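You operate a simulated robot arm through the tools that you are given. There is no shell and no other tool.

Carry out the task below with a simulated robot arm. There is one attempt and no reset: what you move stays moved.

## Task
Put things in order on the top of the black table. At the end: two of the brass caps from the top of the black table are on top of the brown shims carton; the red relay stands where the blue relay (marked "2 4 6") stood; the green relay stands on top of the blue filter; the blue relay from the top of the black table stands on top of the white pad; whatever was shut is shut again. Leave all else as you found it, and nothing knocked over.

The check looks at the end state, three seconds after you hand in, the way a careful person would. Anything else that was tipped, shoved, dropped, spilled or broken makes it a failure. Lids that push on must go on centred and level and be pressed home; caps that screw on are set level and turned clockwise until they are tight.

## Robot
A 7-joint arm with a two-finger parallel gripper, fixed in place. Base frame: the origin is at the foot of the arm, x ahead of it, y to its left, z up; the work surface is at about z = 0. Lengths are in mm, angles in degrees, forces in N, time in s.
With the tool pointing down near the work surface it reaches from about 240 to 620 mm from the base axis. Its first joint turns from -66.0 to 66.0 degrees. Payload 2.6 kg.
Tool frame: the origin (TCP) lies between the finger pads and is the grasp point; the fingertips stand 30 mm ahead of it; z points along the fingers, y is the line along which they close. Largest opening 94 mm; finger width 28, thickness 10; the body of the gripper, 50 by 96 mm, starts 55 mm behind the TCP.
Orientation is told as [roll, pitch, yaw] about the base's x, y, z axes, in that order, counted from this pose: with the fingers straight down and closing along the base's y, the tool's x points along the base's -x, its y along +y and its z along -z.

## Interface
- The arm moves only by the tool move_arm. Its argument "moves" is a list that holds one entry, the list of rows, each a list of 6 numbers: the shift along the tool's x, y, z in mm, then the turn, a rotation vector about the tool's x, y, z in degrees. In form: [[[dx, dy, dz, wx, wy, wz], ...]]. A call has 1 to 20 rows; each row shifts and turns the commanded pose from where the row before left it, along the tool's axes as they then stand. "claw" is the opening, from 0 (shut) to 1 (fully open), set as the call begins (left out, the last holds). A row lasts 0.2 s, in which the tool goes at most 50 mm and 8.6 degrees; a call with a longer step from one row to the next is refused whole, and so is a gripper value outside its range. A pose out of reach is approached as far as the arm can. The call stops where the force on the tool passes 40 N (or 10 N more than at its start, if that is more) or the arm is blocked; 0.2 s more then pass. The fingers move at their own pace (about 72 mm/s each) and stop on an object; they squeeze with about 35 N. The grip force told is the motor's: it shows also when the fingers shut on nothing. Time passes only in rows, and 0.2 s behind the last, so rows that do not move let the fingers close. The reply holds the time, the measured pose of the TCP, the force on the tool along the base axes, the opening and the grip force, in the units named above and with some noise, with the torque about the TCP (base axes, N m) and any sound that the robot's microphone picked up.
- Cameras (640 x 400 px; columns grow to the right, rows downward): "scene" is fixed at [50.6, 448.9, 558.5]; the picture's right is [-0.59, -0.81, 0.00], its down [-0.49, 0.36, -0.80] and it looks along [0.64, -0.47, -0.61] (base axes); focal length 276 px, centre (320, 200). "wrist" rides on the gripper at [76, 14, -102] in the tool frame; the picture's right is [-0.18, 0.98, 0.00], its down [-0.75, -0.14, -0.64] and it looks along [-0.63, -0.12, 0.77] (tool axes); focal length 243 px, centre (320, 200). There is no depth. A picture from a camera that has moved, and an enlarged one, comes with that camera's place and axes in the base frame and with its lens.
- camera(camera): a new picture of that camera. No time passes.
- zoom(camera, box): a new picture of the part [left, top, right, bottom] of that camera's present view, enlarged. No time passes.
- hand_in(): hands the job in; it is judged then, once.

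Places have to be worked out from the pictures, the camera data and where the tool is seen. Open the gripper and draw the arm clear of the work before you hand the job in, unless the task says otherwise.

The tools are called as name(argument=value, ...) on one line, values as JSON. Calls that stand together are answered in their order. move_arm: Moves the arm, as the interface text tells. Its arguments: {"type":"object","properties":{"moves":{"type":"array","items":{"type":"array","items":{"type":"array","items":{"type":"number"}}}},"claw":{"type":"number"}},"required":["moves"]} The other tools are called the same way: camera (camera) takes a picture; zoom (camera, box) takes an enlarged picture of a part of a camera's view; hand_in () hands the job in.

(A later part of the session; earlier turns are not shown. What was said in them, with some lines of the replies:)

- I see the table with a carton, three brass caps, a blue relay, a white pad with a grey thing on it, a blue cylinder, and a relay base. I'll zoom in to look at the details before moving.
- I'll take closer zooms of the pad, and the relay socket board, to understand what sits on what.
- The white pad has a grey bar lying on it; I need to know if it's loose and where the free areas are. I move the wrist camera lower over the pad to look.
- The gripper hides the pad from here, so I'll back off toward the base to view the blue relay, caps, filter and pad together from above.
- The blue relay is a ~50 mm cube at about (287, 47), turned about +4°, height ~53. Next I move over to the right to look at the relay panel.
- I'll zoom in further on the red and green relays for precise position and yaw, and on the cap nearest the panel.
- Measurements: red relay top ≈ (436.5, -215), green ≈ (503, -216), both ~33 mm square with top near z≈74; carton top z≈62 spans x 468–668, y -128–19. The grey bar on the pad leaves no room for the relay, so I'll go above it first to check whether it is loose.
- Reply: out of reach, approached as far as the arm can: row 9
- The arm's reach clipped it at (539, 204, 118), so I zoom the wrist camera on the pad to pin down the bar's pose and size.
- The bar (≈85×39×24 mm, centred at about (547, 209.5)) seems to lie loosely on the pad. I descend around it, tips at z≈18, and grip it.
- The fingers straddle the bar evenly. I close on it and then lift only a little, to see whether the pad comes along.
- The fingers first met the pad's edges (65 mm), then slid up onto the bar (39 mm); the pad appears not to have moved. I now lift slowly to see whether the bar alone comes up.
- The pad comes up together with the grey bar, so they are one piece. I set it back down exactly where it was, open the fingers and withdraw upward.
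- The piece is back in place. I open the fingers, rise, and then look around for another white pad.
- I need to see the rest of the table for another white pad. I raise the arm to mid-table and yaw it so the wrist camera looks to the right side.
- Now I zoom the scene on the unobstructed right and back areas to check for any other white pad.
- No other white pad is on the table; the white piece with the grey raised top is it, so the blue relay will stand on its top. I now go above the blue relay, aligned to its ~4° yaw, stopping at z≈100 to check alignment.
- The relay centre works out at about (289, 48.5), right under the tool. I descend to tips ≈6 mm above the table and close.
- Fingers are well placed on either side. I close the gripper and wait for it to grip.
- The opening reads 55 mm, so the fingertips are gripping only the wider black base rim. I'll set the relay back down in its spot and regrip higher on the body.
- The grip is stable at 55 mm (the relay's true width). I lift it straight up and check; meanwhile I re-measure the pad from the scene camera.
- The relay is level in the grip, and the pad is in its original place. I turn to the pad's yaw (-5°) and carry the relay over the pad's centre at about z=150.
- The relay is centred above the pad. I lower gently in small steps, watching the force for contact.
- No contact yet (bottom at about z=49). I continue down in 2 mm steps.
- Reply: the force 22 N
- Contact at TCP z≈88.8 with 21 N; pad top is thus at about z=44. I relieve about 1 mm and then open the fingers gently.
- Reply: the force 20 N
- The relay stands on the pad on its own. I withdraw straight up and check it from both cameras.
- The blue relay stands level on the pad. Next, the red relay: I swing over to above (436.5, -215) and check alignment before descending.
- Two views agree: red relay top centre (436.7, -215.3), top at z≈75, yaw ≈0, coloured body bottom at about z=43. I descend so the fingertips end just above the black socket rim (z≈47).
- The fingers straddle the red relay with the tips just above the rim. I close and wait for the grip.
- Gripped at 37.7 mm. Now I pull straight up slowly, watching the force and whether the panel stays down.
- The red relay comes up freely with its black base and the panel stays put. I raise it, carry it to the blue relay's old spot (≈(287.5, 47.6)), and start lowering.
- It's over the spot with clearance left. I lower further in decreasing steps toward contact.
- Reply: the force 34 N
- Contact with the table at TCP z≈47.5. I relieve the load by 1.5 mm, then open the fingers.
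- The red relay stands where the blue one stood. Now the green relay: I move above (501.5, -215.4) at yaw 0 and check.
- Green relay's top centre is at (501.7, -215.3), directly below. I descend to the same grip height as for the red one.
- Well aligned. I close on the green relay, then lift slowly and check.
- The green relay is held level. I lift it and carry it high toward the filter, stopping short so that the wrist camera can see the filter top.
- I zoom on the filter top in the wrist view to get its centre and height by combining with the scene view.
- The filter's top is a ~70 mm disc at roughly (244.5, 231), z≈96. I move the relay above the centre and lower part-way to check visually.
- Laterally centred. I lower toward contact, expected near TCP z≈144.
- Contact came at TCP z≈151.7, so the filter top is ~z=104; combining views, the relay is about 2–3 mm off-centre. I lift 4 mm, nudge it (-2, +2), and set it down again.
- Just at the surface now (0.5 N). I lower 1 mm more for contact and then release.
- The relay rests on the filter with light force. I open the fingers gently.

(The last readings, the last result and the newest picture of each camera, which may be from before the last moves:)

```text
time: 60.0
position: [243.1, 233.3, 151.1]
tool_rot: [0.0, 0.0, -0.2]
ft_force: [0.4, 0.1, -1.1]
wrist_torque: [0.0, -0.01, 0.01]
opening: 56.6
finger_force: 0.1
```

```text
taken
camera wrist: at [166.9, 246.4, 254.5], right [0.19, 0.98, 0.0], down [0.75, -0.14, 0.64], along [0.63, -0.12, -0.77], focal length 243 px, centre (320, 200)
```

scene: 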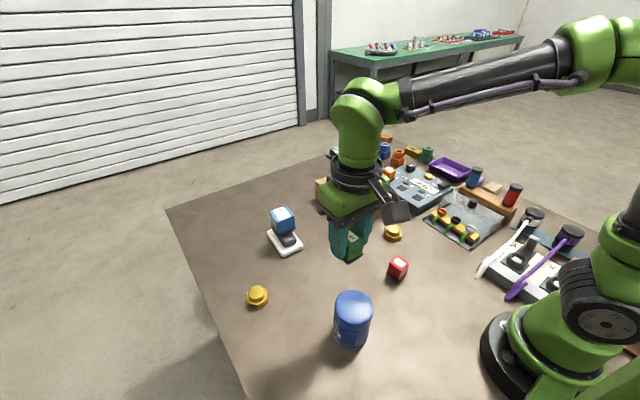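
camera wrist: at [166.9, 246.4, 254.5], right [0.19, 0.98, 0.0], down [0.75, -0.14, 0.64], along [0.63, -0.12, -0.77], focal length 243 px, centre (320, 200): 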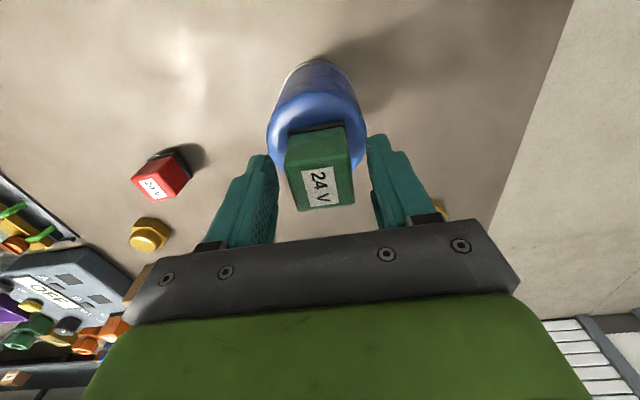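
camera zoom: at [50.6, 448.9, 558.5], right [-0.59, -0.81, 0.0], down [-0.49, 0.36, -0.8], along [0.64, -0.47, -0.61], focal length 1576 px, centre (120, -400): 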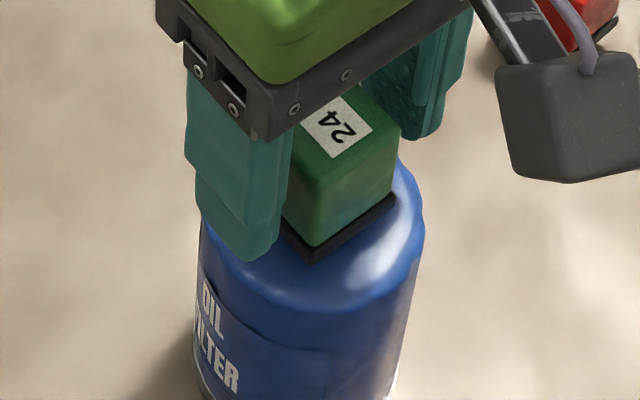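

It stays put and level. I withdraw straight up and inspect.

move_arm(moves=[[[0, 0, -10, 0, 0, 0], [0, 0, -30, 0, 0, 0], [0, 0, -40, 0, 0, 0], [0, 0, -30, 0, 0, 0], [0, 0, 0, 0, 0, 0]]])

zoom(camera="scene", box=[310, 260, 400, 350])

camera(camera="wrist")

```text
time: 61.2
position: [242.9, 232.0, 263.1]
tool_rot: [0.0, 0.0, 0.0]
ft_force: [0.0, 0.4, -0.4]
wrist_torque: [0.0, 0.01, 0.02]
opening: 56.4
finger_force: 0.0
```

```text
4.44 times, centred on (355, 305) of scene
camera zoom: at [50.6, 448.9, 558.5], right [-0.59, -0.81, 0.0], down [-0.49, 0.36, -0.8], along [0.64, -0.47, -0.61], focal length 1226 px, centre (164, -267)
```

zoom: 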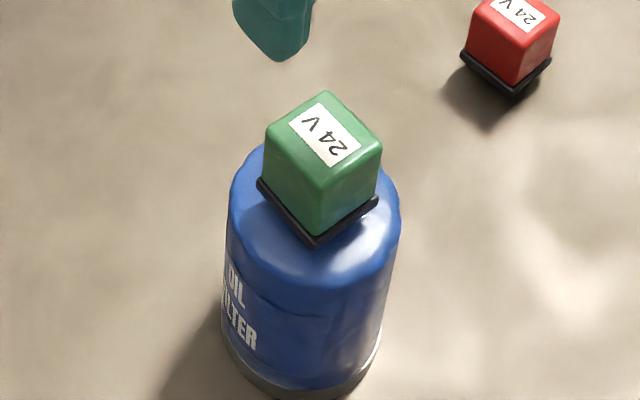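

```text
taken
camera wrist: at [166.5, 246.7, 365.8], right [0.18, 0.98, 0.0], down [0.75, -0.14, 0.64], along [0.63, -0.12, -0.77], focal length 243 px, centre (320, 200)
```

wrist: 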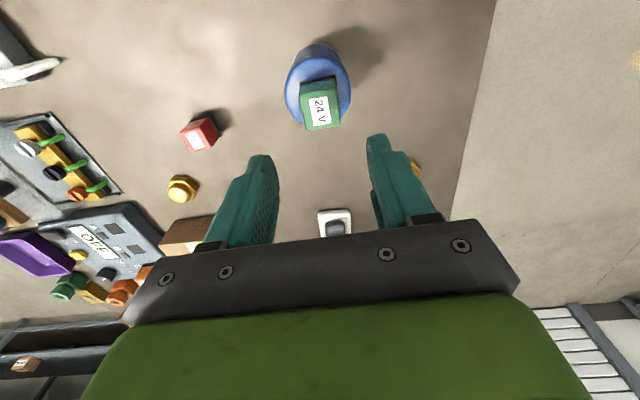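

The green relay stands centred on the filter. Now the caps: I go to the cap near (387, -49) at a safe height, aligning yaw with its flats (+16.5°).

move_arm(moves=[[[-20.6, -40.2, 0, 0, 0, 0], [-20.6, -40.2, 0, 0, 0, 0], [-20.6, -40.2, 0, 0, 0, 0], [-20.6, -40.2, 0, 0, 0, 0], [-20.6, -40.2, 0, 0, 0, 0], [-20.6, -40.2, 0, 0, 0, 0], [-20.6, -40.2, 0, 0, 0, 0], [0, 0, 0, 0, 0, -8.25], [0, 0, 0, 0, 0, -8.25], [0, 0, 40, 0, 0, 0], [0, 0, 40, 0, 0, 0], [0, 0, 40, 0, 0, 0], [0, 0, 0, 0, 0, 0]]], claw=0.75)

camera(camera="wrist")

zoom(camera="scene", box=[320, 200, 420, 260])

```text
time: 64.0
position: [386.1, -48.3, 140.6]
tool_rot: [0.0, 0.1, 16.3]
ft_force: [-0.1, -0.3, 0.0]
wrist_torque: [0.04, 0.01, 0.02]
opening: 70.4
finger_force: 0.0
```

```text
taken
camera wrist: at [310.0, -57.9, 243.5], right [-0.1, 0.99, 0.0], down [0.76, 0.08, 0.64], along [0.64, 0.07, -0.77], focal length 243 px, centre (320, 200)
```

wrist: 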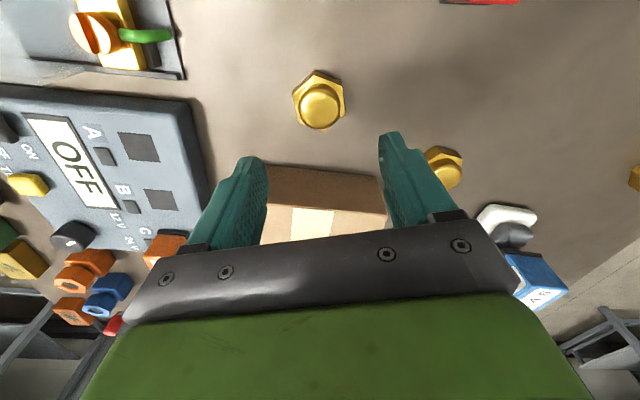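

```text
6.40 times, centred on (370, 230) of scene
camera zoom: at [50.6, 448.9, 558.5], right [-0.59, -0.81, 0.0], down [-0.49, 0.36, -0.8], along [0.64, -0.47, -0.61], focal length 1765 px, centre (0, 8)
```

zoom: 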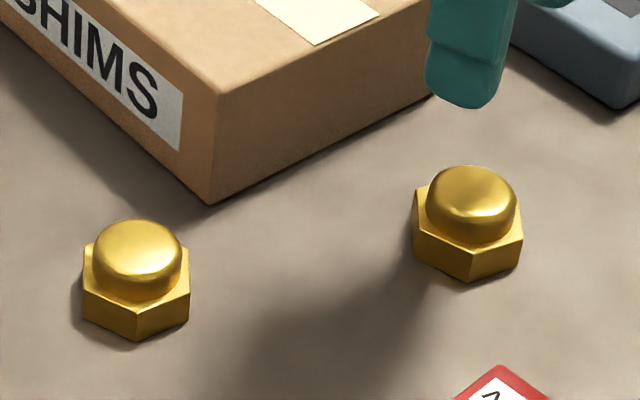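

I zoom on the cap to verify centre and flat orientation relative to the fingers.

zoom(camera="wrist", box=[280, 60, 360, 140])

zoom(camera="scene", box=[375, 215, 415, 250])

```text
5.00 times, centred on (320, 100) of wrist
camera zoom: at [310.0, -57.9, 243.5], right [-0.1, 0.99, 0.0], down [0.76, 0.08, 0.64], along [0.64, 0.07, -0.77], focal length 1213 px, centre (320, 700)
```

zoom: 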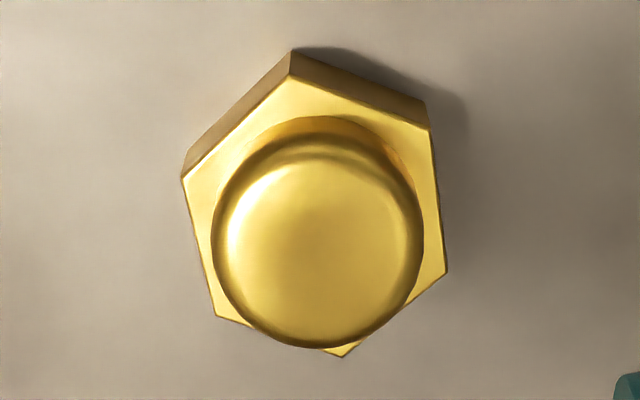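

```text
11.43 times, centred on (395, 232) of scene
camera zoom: at [50.6, 448.9, 558.5], right [-0.59, -0.81, 0.0], down [-0.49, 0.36, -0.8], along [0.64, -0.47, -0.61], focal length 3151 px, centre (-537, -171)
```

zoom: 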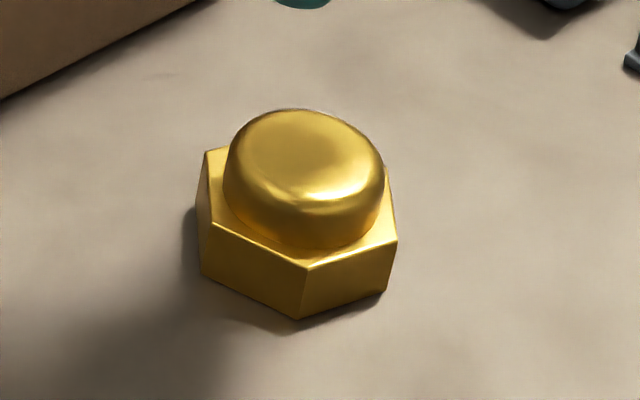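

The cap's flange top is at z≈18, centre (386, -50.5), flats match the 16.4° yaw. I descend with tips ≈6 mm above the table, nudging 2 mm in -y, then close.

move_arm(moves=[[[0.6, -1.9, 35, 0, 0, 0], [0, 0, 35, 0, 0, 0], [0, 0, 25, 0, 0, 0], [0, 0, 10, 0, 0, 0], [0, 0, 0, 0, 0, 0]]])

zoom(camera="scene", box=[350, 180, 430, 260])

camera(camera="wrist")

```text
time: 65.2
position: [387.1, -51.0, 36.1]
tool_rot: [0.0, 0.1, 16.4]
ft_force: [-0.4, -1.6, 0.7]
wrist_torque: [0.04, 0.0, 0.01]
opening: 70.6
finger_force: 0.0
```

```text
5.00 times, centred on (390, 220) of scene
camera zoom: at [50.6, 448.9, 558.5], right [-0.59, -0.81, 0.0], down [-0.49, 0.36, -0.8], along [0.64, -0.47, -0.61], focal length 1379 px, centre (-30, 100)
```

zoom: 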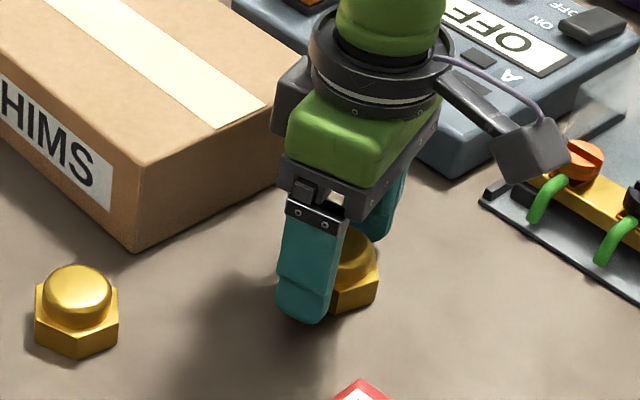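

```text
taken
camera wrist: at [310.2, -59.4, 138.9], right [-0.1, 0.99, 0.0], down [0.76, 0.08, 0.64], along [0.64, 0.07, -0.77], focal length 243 px, centre (320, 200)
```

wrist: 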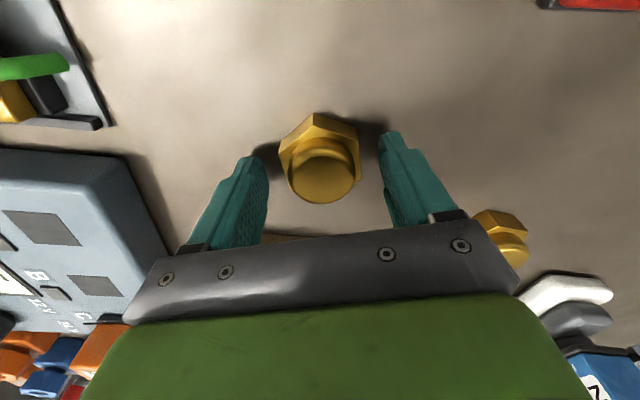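

The cap sits between the fingers with flats facing them. I close, then lift slowly and check.

move_arm(moves=[[[0, 0, 0, 0, 0, 0], [0, 0, 0, 0, 0, 0], [0, 0, 0, 0, 0, 0]]], claw=0.0)

move_arm(moves=[[[0, 0, -3, 0, 0, 0], [0, 0, -10, 0, 0, 0], [0, 0, -20, 0, 0, 0], [0, 0, 0, 0, 0, 0]]])

zoom(camera="scene", box=[350, 180, 430, 260])

camera(camera="wrist")

```text
time: 66.0
position: [386.9, -49.8, 36.4]
tool_rot: [-0.1, 0.0, 16.4]
ft_force: [0.1, 0.0, 0.4]
wrist_torque: [-0.03, -0.02, 0.02]
opening: 50.3
finger_force: 35.2
```

```text
time: 67.0
position: [388.7, -51.4, 69.3]
tool_rot: [0.0, 0.1, 16.5]
ft_force: [-0.2, 1.1, -1.6]
wrist_torque: [-0.02, 0.01, 0.01]
opening: 50.1
finger_force: 35.0
```

```text
5.00 times, centred on (390, 220) of scene
camera zoom: at [50.6, 448.9, 558.5], right [-0.59, -0.81, 0.0], down [-0.49, 0.36, -0.8], along [0.64, -0.47, -0.61], focal length 1379 px, centre (-30, 100)
```

zoom: 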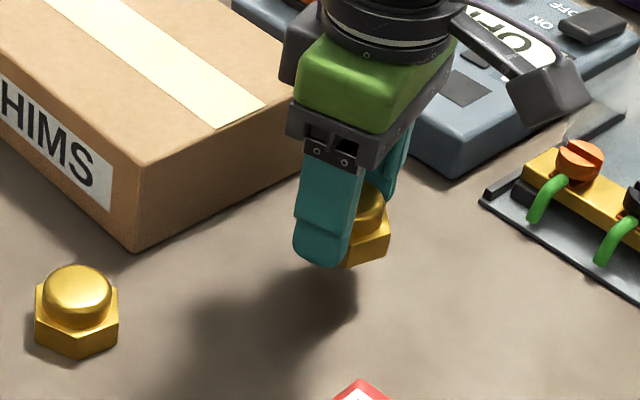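

```text
taken
camera wrist: at [310.6, -59.5, 173.0], right [-0.1, 0.99, 0.0], down [0.76, 0.08, 0.64], along [0.64, 0.07, -0.77], focal length 243 px, centre (320, 200)
```

wrist: 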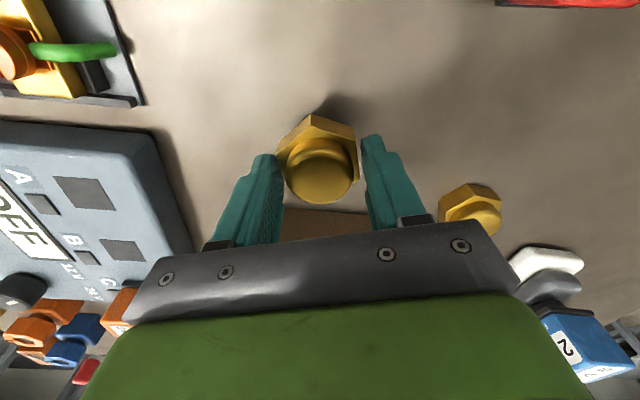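

The cap is held level. I lift to z≈150 and carry it over the carton top to about (555, -90), then lower partway.

move_arm(moves=[[[0, 0, -40, 0, 0, 0], [0, 0, -40, 0, 0, 0], [-37.4, -21.2, 0, 0, 0, 0], [-37.4, -21.2, 0, 0, 0, 0], [-37.4, -21.2, 0, 0, 0, 0], [-37.4, -21.2, 0, 0, 0, 0], [0, 0, 0, 0, 0, 0], [0, 0, 25, 0, 0, 0], [0, 0, 12, 0, 0, 0], [0, 0, 0, 0, 0, 0]]])

zoom(camera="scene", box=[300, 130, 410, 230])

camera(camera="wrist")

```text
time: 69.2
position: [553.8, -90.0, 112.0]
tool_rot: [0.0, 0.0, 16.4]
ft_force: [0.4, 0.9, -1.5]
wrist_torque: [-0.02, -0.01, 0.01]
opening: 50.4
finger_force: 34.8
```

```text
4.00 times, centred on (355, 180) of scene
camera zoom: at [50.6, 448.9, 558.5], right [-0.59, -0.81, 0.0], down [-0.49, 0.36, -0.8], along [0.64, -0.47, -0.61], focal length 1103 px, centre (180, 280)
```

zoom: 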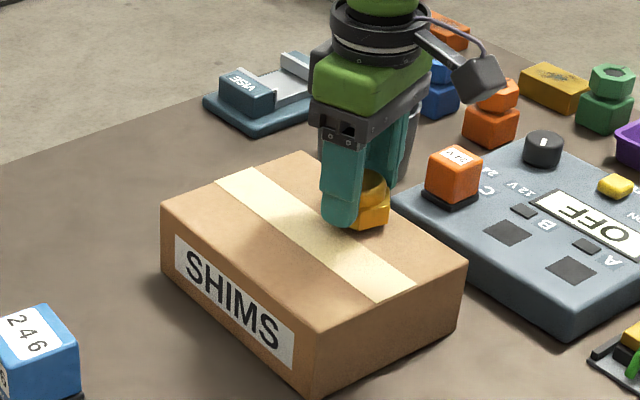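

```text
taken
camera wrist: at [477.3, -98.5, 215.5], right [-0.1, 0.99, 0.0], down [0.76, 0.08, 0.64], along [0.64, 0.07, -0.77], focal length 243 px, centre (320, 200)
```

wrist: 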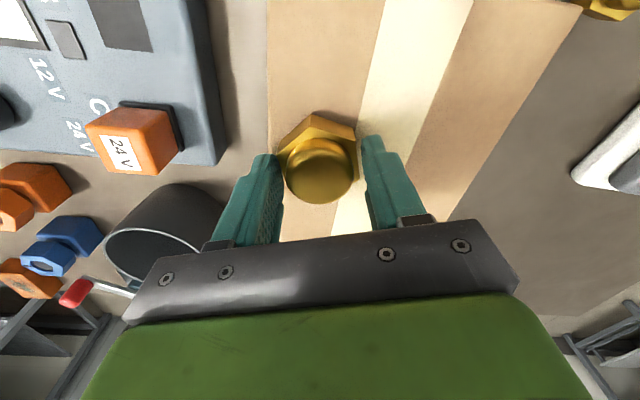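

Over the carton top with clear space. I lower in small steps to contact, expected near TCP z≈98.

move_arm(moves=[[[0, 0, 5, 0, 0, 0], [0, 0, 4, 0, 0, 0], [0, 0, 2, 0, 0, 0], [0, 0, 0, 0, 0, 0]]])

zoom(camera="scene", box=[320, 150, 400, 220])

```text
time: 70.2
position: [555.1, -89.9, 104.2]
tool_rot: [-0.2, -0.4, 16.4]
ft_force: [-6.3, 0.9, 30.0]
wrist_torque: [-0.05, 0.41, -0.11]
opening: 50.3
finger_force: 35.2
```

```text
5.71 times, centred on (360, 185) of scene
camera zoom: at [50.4, 448.9, 558.5], right [-0.59, -0.81, 0.0], down [-0.49, 0.36, -0.8], along [0.64, -0.47, -0.6], focal length 1576 px, centre (91, 286)
```

zoom: 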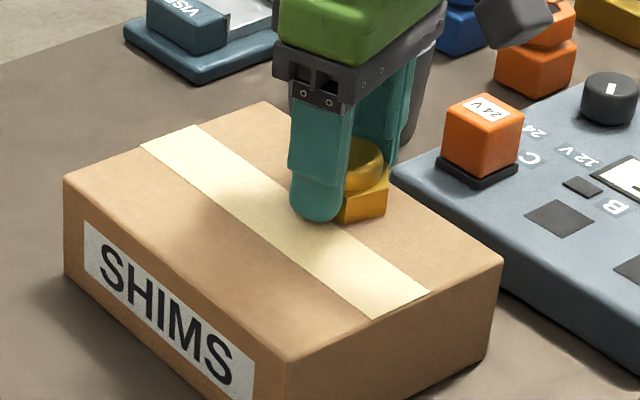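

Contact at TCP z≈104 (carton top ≈ 67). I relieve 2 mm and open.

move_arm(moves=[[[0, 0, -2, 0, 0, 0], [0, 0, 0, 0, 0, 0]]])

move_arm(moves=[[[0, 0, 0, 0, 0, 0], [0, 0, 0, 0, 0, 0], [0, 0, 0, 0, 0, 0]]], claw=0.7)

move_arm(moves=[[[0, 0, -10, 0, 0, 0], [0, 0, -25, 0, 0, 0], [0, 0, -25, 0, 0, 0], [0, 0, 0, 0, 0, 0]]])

zoom(camera="scene", box=[310, 150, 410, 230])

camera(camera="wrist")

```text
time: 70.8
position: [555.0, -90.6, 105.5]
tool_rot: [-0.2, -0.4, 16.6]
ft_force: [7.4, -1.5, 18.2]
wrist_torque: [-0.04, -0.32, 0.0]
opening: 50.2
finger_force: 35.0
```

```text
time: 71.6
position: [554.2, -89.8, 103.1]
tool_rot: [0.0, 0.1, 16.2]
ft_force: [-0.6, 0.1, 0.3]
wrist_torque: [-0.02, -0.01, 0.0]
opening: 65.6
finger_force: 0.2
```

```text
time: 72.6
position: [553.9, -90.9, 164.0]
tool_rot: [0.0, -0.1, 16.4]
ft_force: [0.8, -0.7, 0.1]
wrist_torque: [0.0, 0.01, 0.06]
opening: 65.9
finger_force: 0.0
```

```text
5.00 times, centred on (360, 190) of scene
camera zoom: at [50.6, 448.9, 558.5], right [-0.59, -0.81, 0.0], down [-0.49, 0.36, -0.8], along [0.64, -0.47, -0.61], focal length 1379 px, centre (120, 250)
```

zoom: 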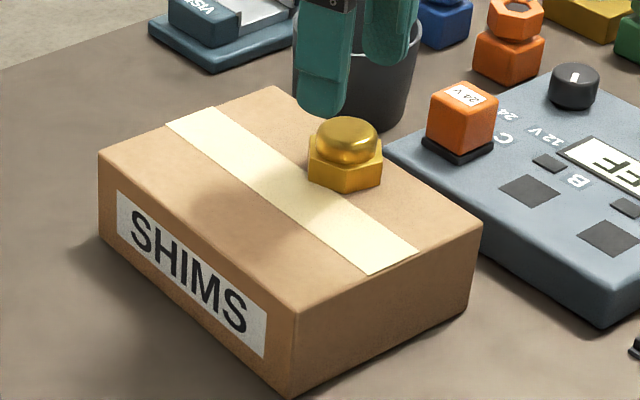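

```text
taken
camera wrist: at [476.9, -98.8, 267.0], right [-0.1, 0.99, 0.0], down [0.76, 0.08, 0.64], along [0.64, 0.07, -0.77], focal length 243 px, centre (320, 200)
```

wrist: 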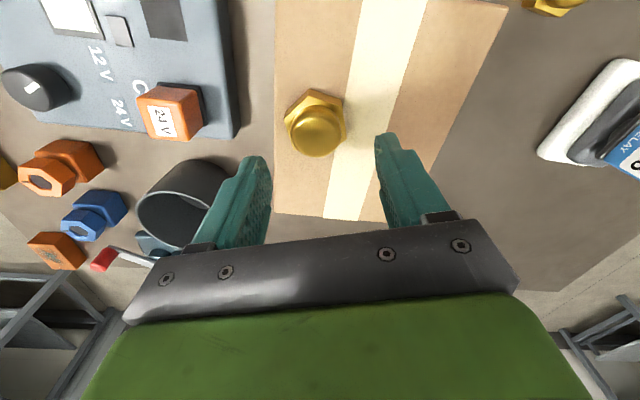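

First cap rests on the carton. I move on toward the second cap near (435, 93) to view its orientation.

move_arm(moves=[[[12.5, 41.9, 0, 0, 0, 0], [12.5, 41.9, 0, 0, 0, 0], [12.5, 41.9, 0, 0, 0, 0], [12.5, 41.9, 0, 0, 0, 0], [12.5, 41.9, 0, 0, 0, 0], [0, 0, 15, 0, 0, 0], [0, 0, 0, 0, 0, 0]]], claw=0.75)

camera(camera="wrist")

zoom(camera="wrist", box=[280, 60, 360, 140])

```text
time: 74.2
position: [434.4, 94.2, 148.9]
tool_rot: [0.0, -0.1, 16.5]
ft_force: [0.2, 0.4, -0.4]
wrist_torque: [0.0, 0.02, 0.0]
opening: 70.6
finger_force: 0.0
```

```text
taken
camera wrist: at [358.7, 85.9, 251.3], right [-0.1, 0.99, 0.0], down [0.76, 0.08, 0.64], along [0.64, 0.07, -0.77], focal length 243 px, centre (320, 200)
```

wrist: 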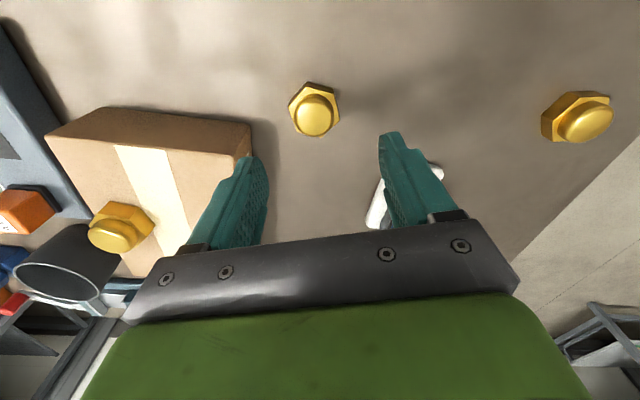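

```text
5.00 times, centred on (320, 100) of wrist
camera zoom: at [358.7, 85.9, 251.3], right [-0.1, 0.99, 0.0], down [0.76, 0.08, 0.64], along [0.64, 0.07, -0.77], focal length 1213 px, centre (320, 700)
```

zoom: 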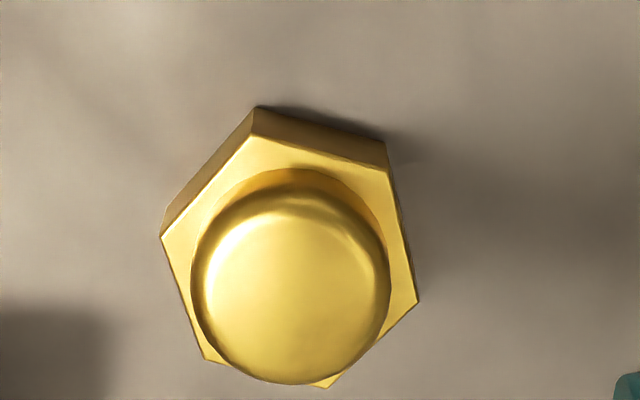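

The second cap's centre is about (445.5, 90) with flats at yaw ≈21.8°. I shift over it, rotate 5.3° more, and descend to z≈36.

move_arm(moves=[[[-9.4, -7.2, 0, 0, 0, 0], [0, 0, 0, 0, 0, -5.3], [0, 0, 35, 0, 0, 0], [0, 0, 35, 0, 0, 0], [0, 0, 28, 0, 0, 0], [0, 0, 14, 0, 0, 0], [0, 0, 0, 0, 0, 0]]])

camera(camera="wrist")

zoom(camera="scene", box=[300, 190, 390, 270])

```text
time: 75.8
position: [445.6, 89.7, 36.0]
tool_rot: [-0.1, 0.0, 21.6]
ft_force: [0.3, -0.4, 0.8]
wrist_torque: [0.0, 0.04, 0.0]
opening: 70.4
finger_force: 0.0
```

```text
taken
camera wrist: at [370.1, 73.4, 139.0], right [-0.19, 0.98, 0.0], down [0.75, 0.15, 0.64], along [0.63, 0.12, -0.77], focal length 243 px, centre (320, 200)
```

wrist: 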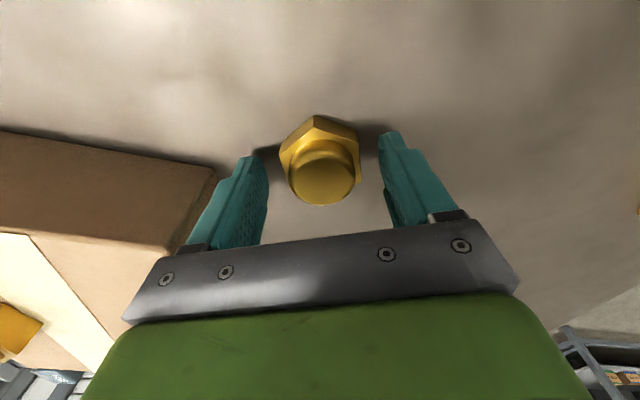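

```text
5.00 times, centred on (345, 230) of scene
camera zoom: at [50.6, 448.9, 558.5], right [-0.59, -0.81, 0.0], down [-0.49, 0.36, -0.8], along [0.64, -0.47, -0.61], focal length 1379 px, centre (195, 50)
```

zoom: 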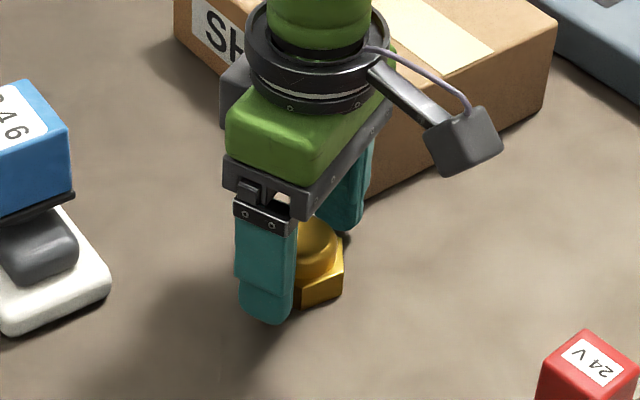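

Same good alignment as the first cap. I close and lift slowly.

move_arm(moves=[[[0, 0, 0, 0, 0, 0], [0, 0, 0, 0, 0, 0], [0, 0, 0, 0, 0, 0]]], claw=0.0)

move_arm(moves=[[[0, 0, -3, 0, 0, 0], [0, 0, -10, 0, 0, 0], [0, 0, -30, 0, 0, 0], [0, 0, -40, 0, 0, 0], [0, 0, -33, 0, 0, 0], [0, 0, 0, 0, 0, 0]]])

zoom(camera="scene", box=[300, 170, 390, 250])

camera(camera="wrist")

```text
time: 76.6
position: [446.1, 89.1, 36.8]
tool_rot: [0.1, 0.1, 21.7]
ft_force: [0.5, -0.3, -0.7]
wrist_torque: [0.03, -0.03, -0.03]
opening: 50.3
finger_force: 35.2
```

```text
time: 78.0
position: [446.4, 89.4, 152.3]
tool_rot: [0.0, 0.0, 21.7]
ft_force: [0.2, 0.3, -2.1]
wrist_torque: [0.0, 0.01, 0.0]
opening: 50.2
finger_force: 35.6
```

```text
5.00 times, centred on (345, 210) of scene
camera zoom: at [50.6, 448.9, 558.5], right [-0.59, -0.81, 0.0], down [-0.49, 0.36, -0.8], along [0.64, -0.47, -0.61], focal length 1379 px, centre (195, 150)
```

zoom: 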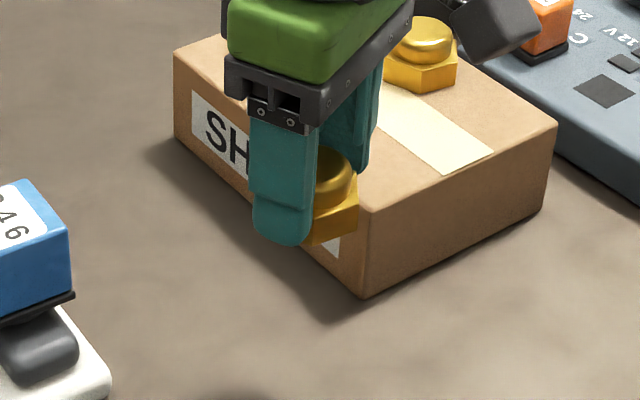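

```text
taken
camera wrist: at [370.4, 73.9, 255.6], right [-0.19, 0.98, 0.0], down [0.75, 0.15, 0.64], along [0.63, 0.12, -0.77], focal length 243 px, centre (320, 200)
```

wrist: 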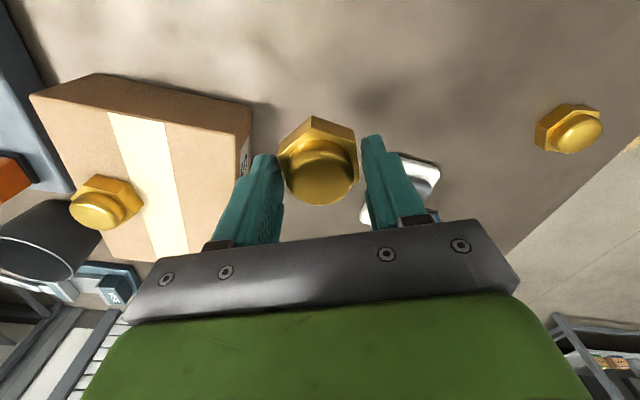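

Held level. I carry it to (505, -20) on the carton, well clear of the first cap, and lower partway.

move_arm(moves=[[[-4.7, -41.1, 0, 0, 0, 0], [-4.7, -41.1, 0, 0, 0, 0], [-4.7, -41.1, 0, 0, 0, 0], [0, 0, 0, 0, 0, 0], [0, 0, 25, 0, 0, 0], [0, 0, 15, 0, 0, 0], [0, 0, 0, 0, 0, 0]]])

zoom(camera="scene", box=[300, 140, 410, 230])

camera(camera="wrist")

```text
time: 79.6
position: [505.2, -19.9, 111.8]
tool_rot: [0.0, -0.1, 21.7]
ft_force: [0.7, 0.2, -2.0]
wrist_torque: [0.0, -0.01, -0.01]
opening: 50.6
finger_force: 34.8
```

```text
4.44 times, centred on (355, 185) of scene
camera zoom: at [50.6, 448.9, 558.5], right [-0.59, -0.81, 0.0], down [-0.49, 0.36, -0.8], along [0.64, -0.47, -0.61], focal length 1226 px, centre (164, 267)
```

zoom: 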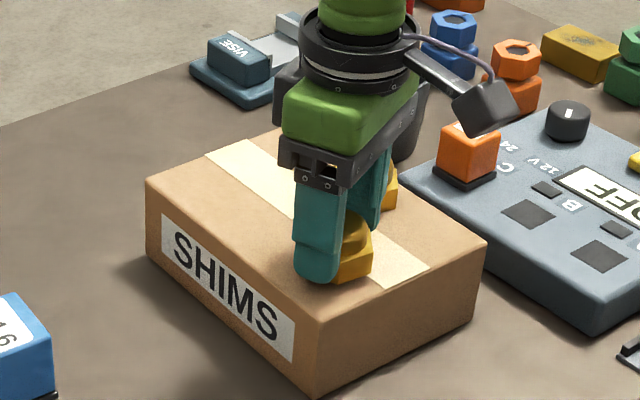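

```text
taken
camera wrist: at [429.2, -35.8, 214.9], right [-0.19, 0.98, 0.0], down [0.75, 0.15, 0.64], along [0.63, 0.12, -0.77], focal length 243 px, centre (320, 200)
```

wrist: 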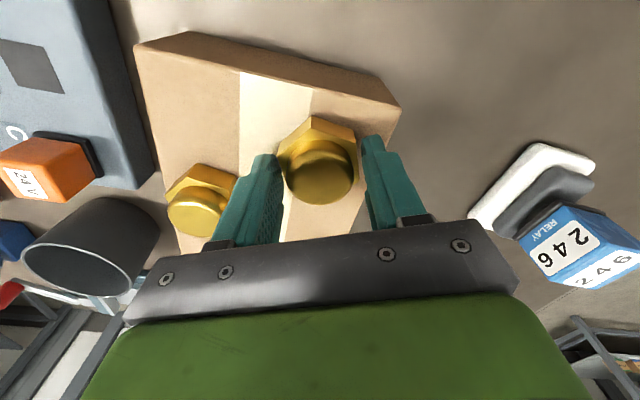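

Clear of the first cap. I lower in small steps to contact at TCP z≈104.

move_arm(moves=[[[0, 0, 4, 0, 0, 0], [0, 0, 3, 0, 0, 0], [0, 0, 1.5, 0, 0, 0], [0, 0, 0, 0, 0, 0]]])

```text
time: 80.6
position: [504.9, -20.1, 106.8]
tool_rot: [-0.1, -0.2, 21.6]
ft_force: [-9.7, -0.2, 25.7]
wrist_torque: [-0.09, 0.6, -0.07]
opening: 50.0
finger_force: 35.3
```

Contact (≈26 N). I relieve about 2 mm, check the view, then release.

move_arm(moves=[[[0, 0, -2, 0, 0, 0], [0, 0, 0, 0, 0, 0]]])

zoom(camera="scene", box=[320, 160, 400, 230])

```text
time: 81.2
position: [505.4, -20.1, 105.3]
tool_rot: [0.0, 0.0, 21.8]
ft_force: [2.7, 0.5, 9.9]
wrist_torque: [0.06, -0.04, -0.04]
opening: 50.2
finger_force: 35.0
```

```text
5.71 times, centred on (360, 195) of scene
camera zoom: at [50.5, 448.9, 558.5], right [-0.59, -0.81, 0.0], down [-0.49, 0.36, -0.8], along [0.64, -0.47, -0.61], focal length 1576 px, centre (91, 229)
```

zoom: 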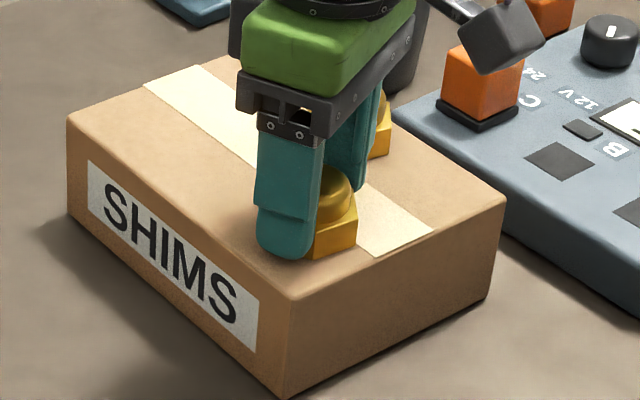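

The cap rests flat on the carton with light force. I open the fingers modestly (to ~58 mm) and withdraw straight up.

move_arm(moves=[[[0, 0, 0, 0, 0, 0], [0, 0, 0, 0, 0, 0], [0, 0, 0, 0, 0, 0]]], claw=0.63)

move_arm(moves=[[[0, 0, -5, 0, 0, 0], [0, 0, -20, 0, 0, 0], [0, 0, -35, 0, 0, 0], [0, 0, -35, 0, 0, 0], [0, 0, 0, 0, 0, 0]]])

zoom(camera="scene", box=[310, 150, 410, 230])

camera(camera="wrist")

```text
time: 82.0
position: [503.9, -20.3, 105.4]
tool_rot: [0.0, 0.0, 21.7]
ft_force: [0.0, -1.2, -0.2]
wrist_torque: [0.0, 0.01, -0.01]
opening: 59.1
finger_force: 0.1
```

```text
time: 83.2
position: [505.2, -20.1, 201.1]
tool_rot: [0.0, 0.0, 21.8]
ft_force: [-0.2, -0.1, -0.1]
wrist_torque: [-0.01, 0.01, -0.02]
opening: 59.2
finger_force: 0.1
```

```text
5.00 times, centred on (360, 190) of scene
camera zoom: at [50.6, 448.9, 558.5], right [-0.59, -0.81, 0.0], down [-0.49, 0.36, -0.8], along [0.64, -0.47, -0.61], focal length 1379 px, centre (120, 250)
```

zoom: 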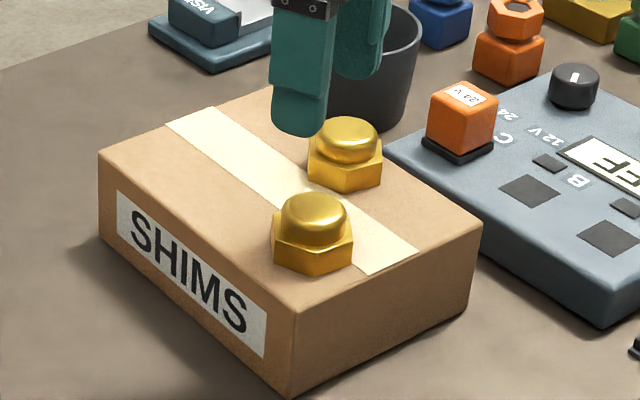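

```text
taken
camera wrist: at [429.7, -35.0, 304.4], right [-0.19, 0.98, 0.0], down [0.75, 0.15, 0.64], along [0.63, 0.12, -0.77], focal length 243 px, centre (320, 200)
```

wrist: 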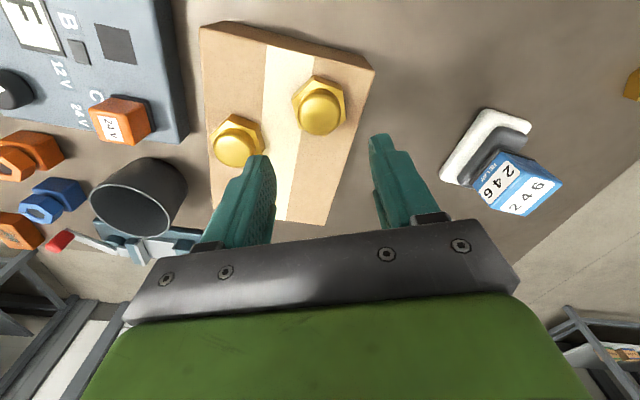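

Both caps rest flat on the carton. I retract to the starting pose, clear of everything, and inspect the whole scene.

move_arm(moves=[[[0, 0, -20, 0, 0, 7.2], [0, 0, -20, 0, 0, 7.2], [0, 0, 0, 0, 0, 7.3], [15.8, 36.5, -9.5, 0, 0, 0], [15.8, 36.5, -9.5, 0, 0, 0], [15.8, 36.5, -9.5, 0, 0, 0], [15.8, 36.5, -9.5, 0, 0, 0], [15.8, 36.5, -9.5, 0, 0, 0], [15.8, 36.5, -9.5, 0, 0, 0], [0, 0, 0, 0, 0, 0]]], claw=1.0)

camera(camera="scene")

camera(camera="wrist")

zoom(camera="scene", box=[230, 200, 440, 360])

zoom(camera="scene", box=[360, 130, 540, 250])

zoom(camera="scene", box=[250, 195, 320, 265])

```text
time: 85.4
position: [408.5, 198.9, 297.9]
tool_rot: [0.0, 0.0, 0.0]
ft_force: [0.8, 0.4, -1.0]
wrist_torque: [-0.01, 0.01, 0.0]
opening: 94.1
finger_force: 0.0
```

```text
taken
```

scene: 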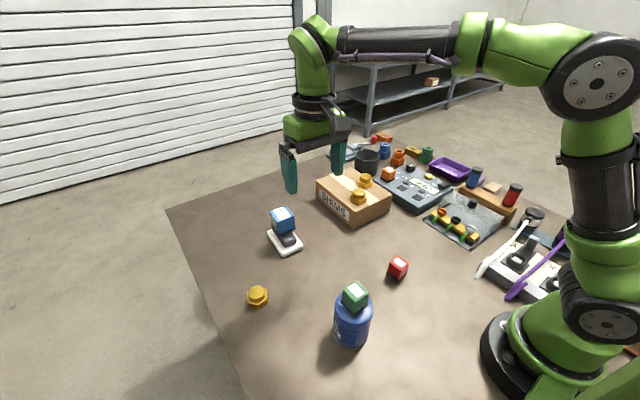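

```text
taken
camera wrist: at [333.5, 212.9, 401.3], right [0.18, 0.98, 0.0], down [0.75, -0.14, 0.64], along [0.63, -0.12, -0.77], focal length 243 px, centre (320, 200)
```

wrist: 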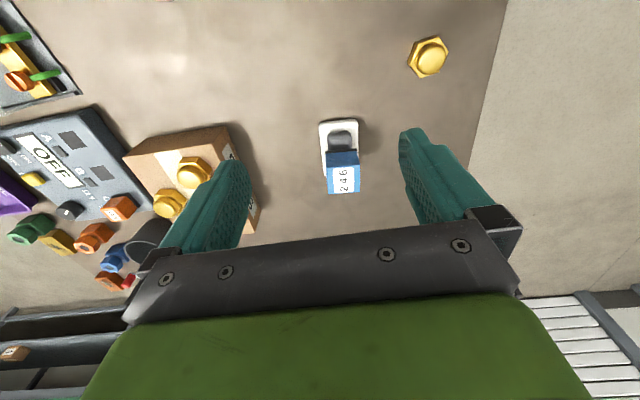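

```text
2.50 times, centred on (335, 280) of scene
camera zoom: at [50.6, 448.9, 558.5], right [-0.59, -0.81, 0.0], down [-0.49, 0.36, -0.8], along [0.64, -0.47, -0.61], focal length 689 px, centre (282, 0)
```

zoom: 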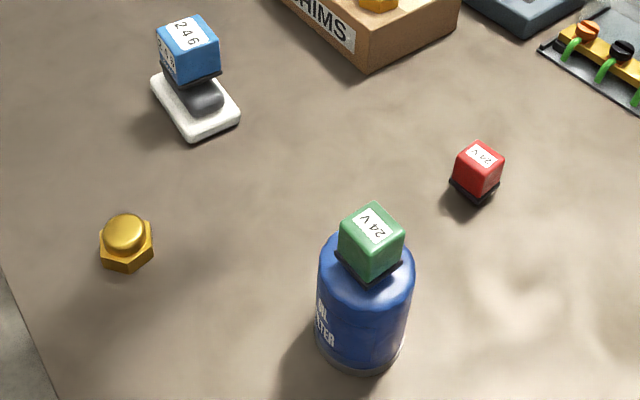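

```text
3.33 times, centred on (450, 190) of scene
camera zoom: at [50.6, 448.9, 558.5], right [-0.59, -0.81, 0.0], down [-0.49, 0.36, -0.8], along [0.64, -0.47, -0.61], focal length 919 px, centre (-113, 233)
```

zoom: 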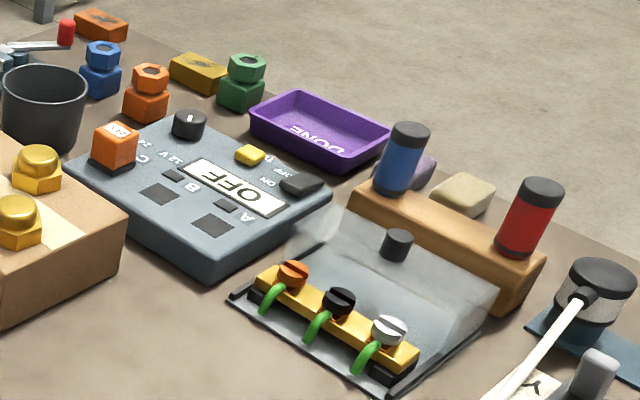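

```text
5.71 times, centred on (285, 230) of scene
camera zoom: at [50.6, 448.9, 558.5], right [-0.59, -0.81, 0.0], down [-0.49, 0.36, -0.8], along [0.64, -0.47, -0.61], focal length 1576 px, centre (520, 29)
```

zoom: 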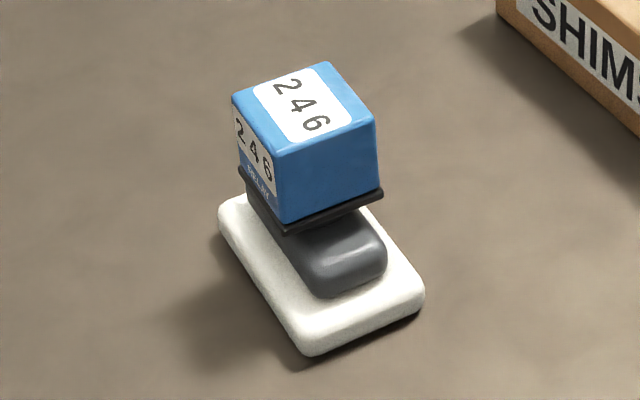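

Final check: the blue relay stands on the pad, the red one in the blue relay's old place, and the green one on the filter. Two caps are on the carton, everything else looks undisturbed, and the arm is clear with the gripper open. I hand in the job.

hand_in()

```text
The job is handed in.
```

I've handed the job in. In the last pictures, everything is where the task asked, and nothing is tipped or visibly out of place. The check result hasn't come back.

- **Brass caps:** two sit flat on top of the brown shims carton. The third is still where it was on the table.
- **Red relay:** it stands where the blue relay ("2 4 6") stood.
- **Green relay:** it stands level on top of the blue filter, close to centre.
- **Blue relay:** it stands level on the white pad, on the grey raised block in the middle.
- **Arm:** the gripper is open and the arm is back at its starting pose, clear of the work.

- **Grey block on the pad:** there isn't enough clear white surface for the relay, so the block was the only place it could stand. I tested whether the block was loose by lifting it about 12 mm. The pad came up with it, so I treated them as one piece and set it back down. It ended within about 2 mm of where it was.
- **Carton:** it may have shifted by a couple of millimetres when I set the caps down.
- **Nothing to re-shut:** I didn't open anything. The relay panel still reads OFF.
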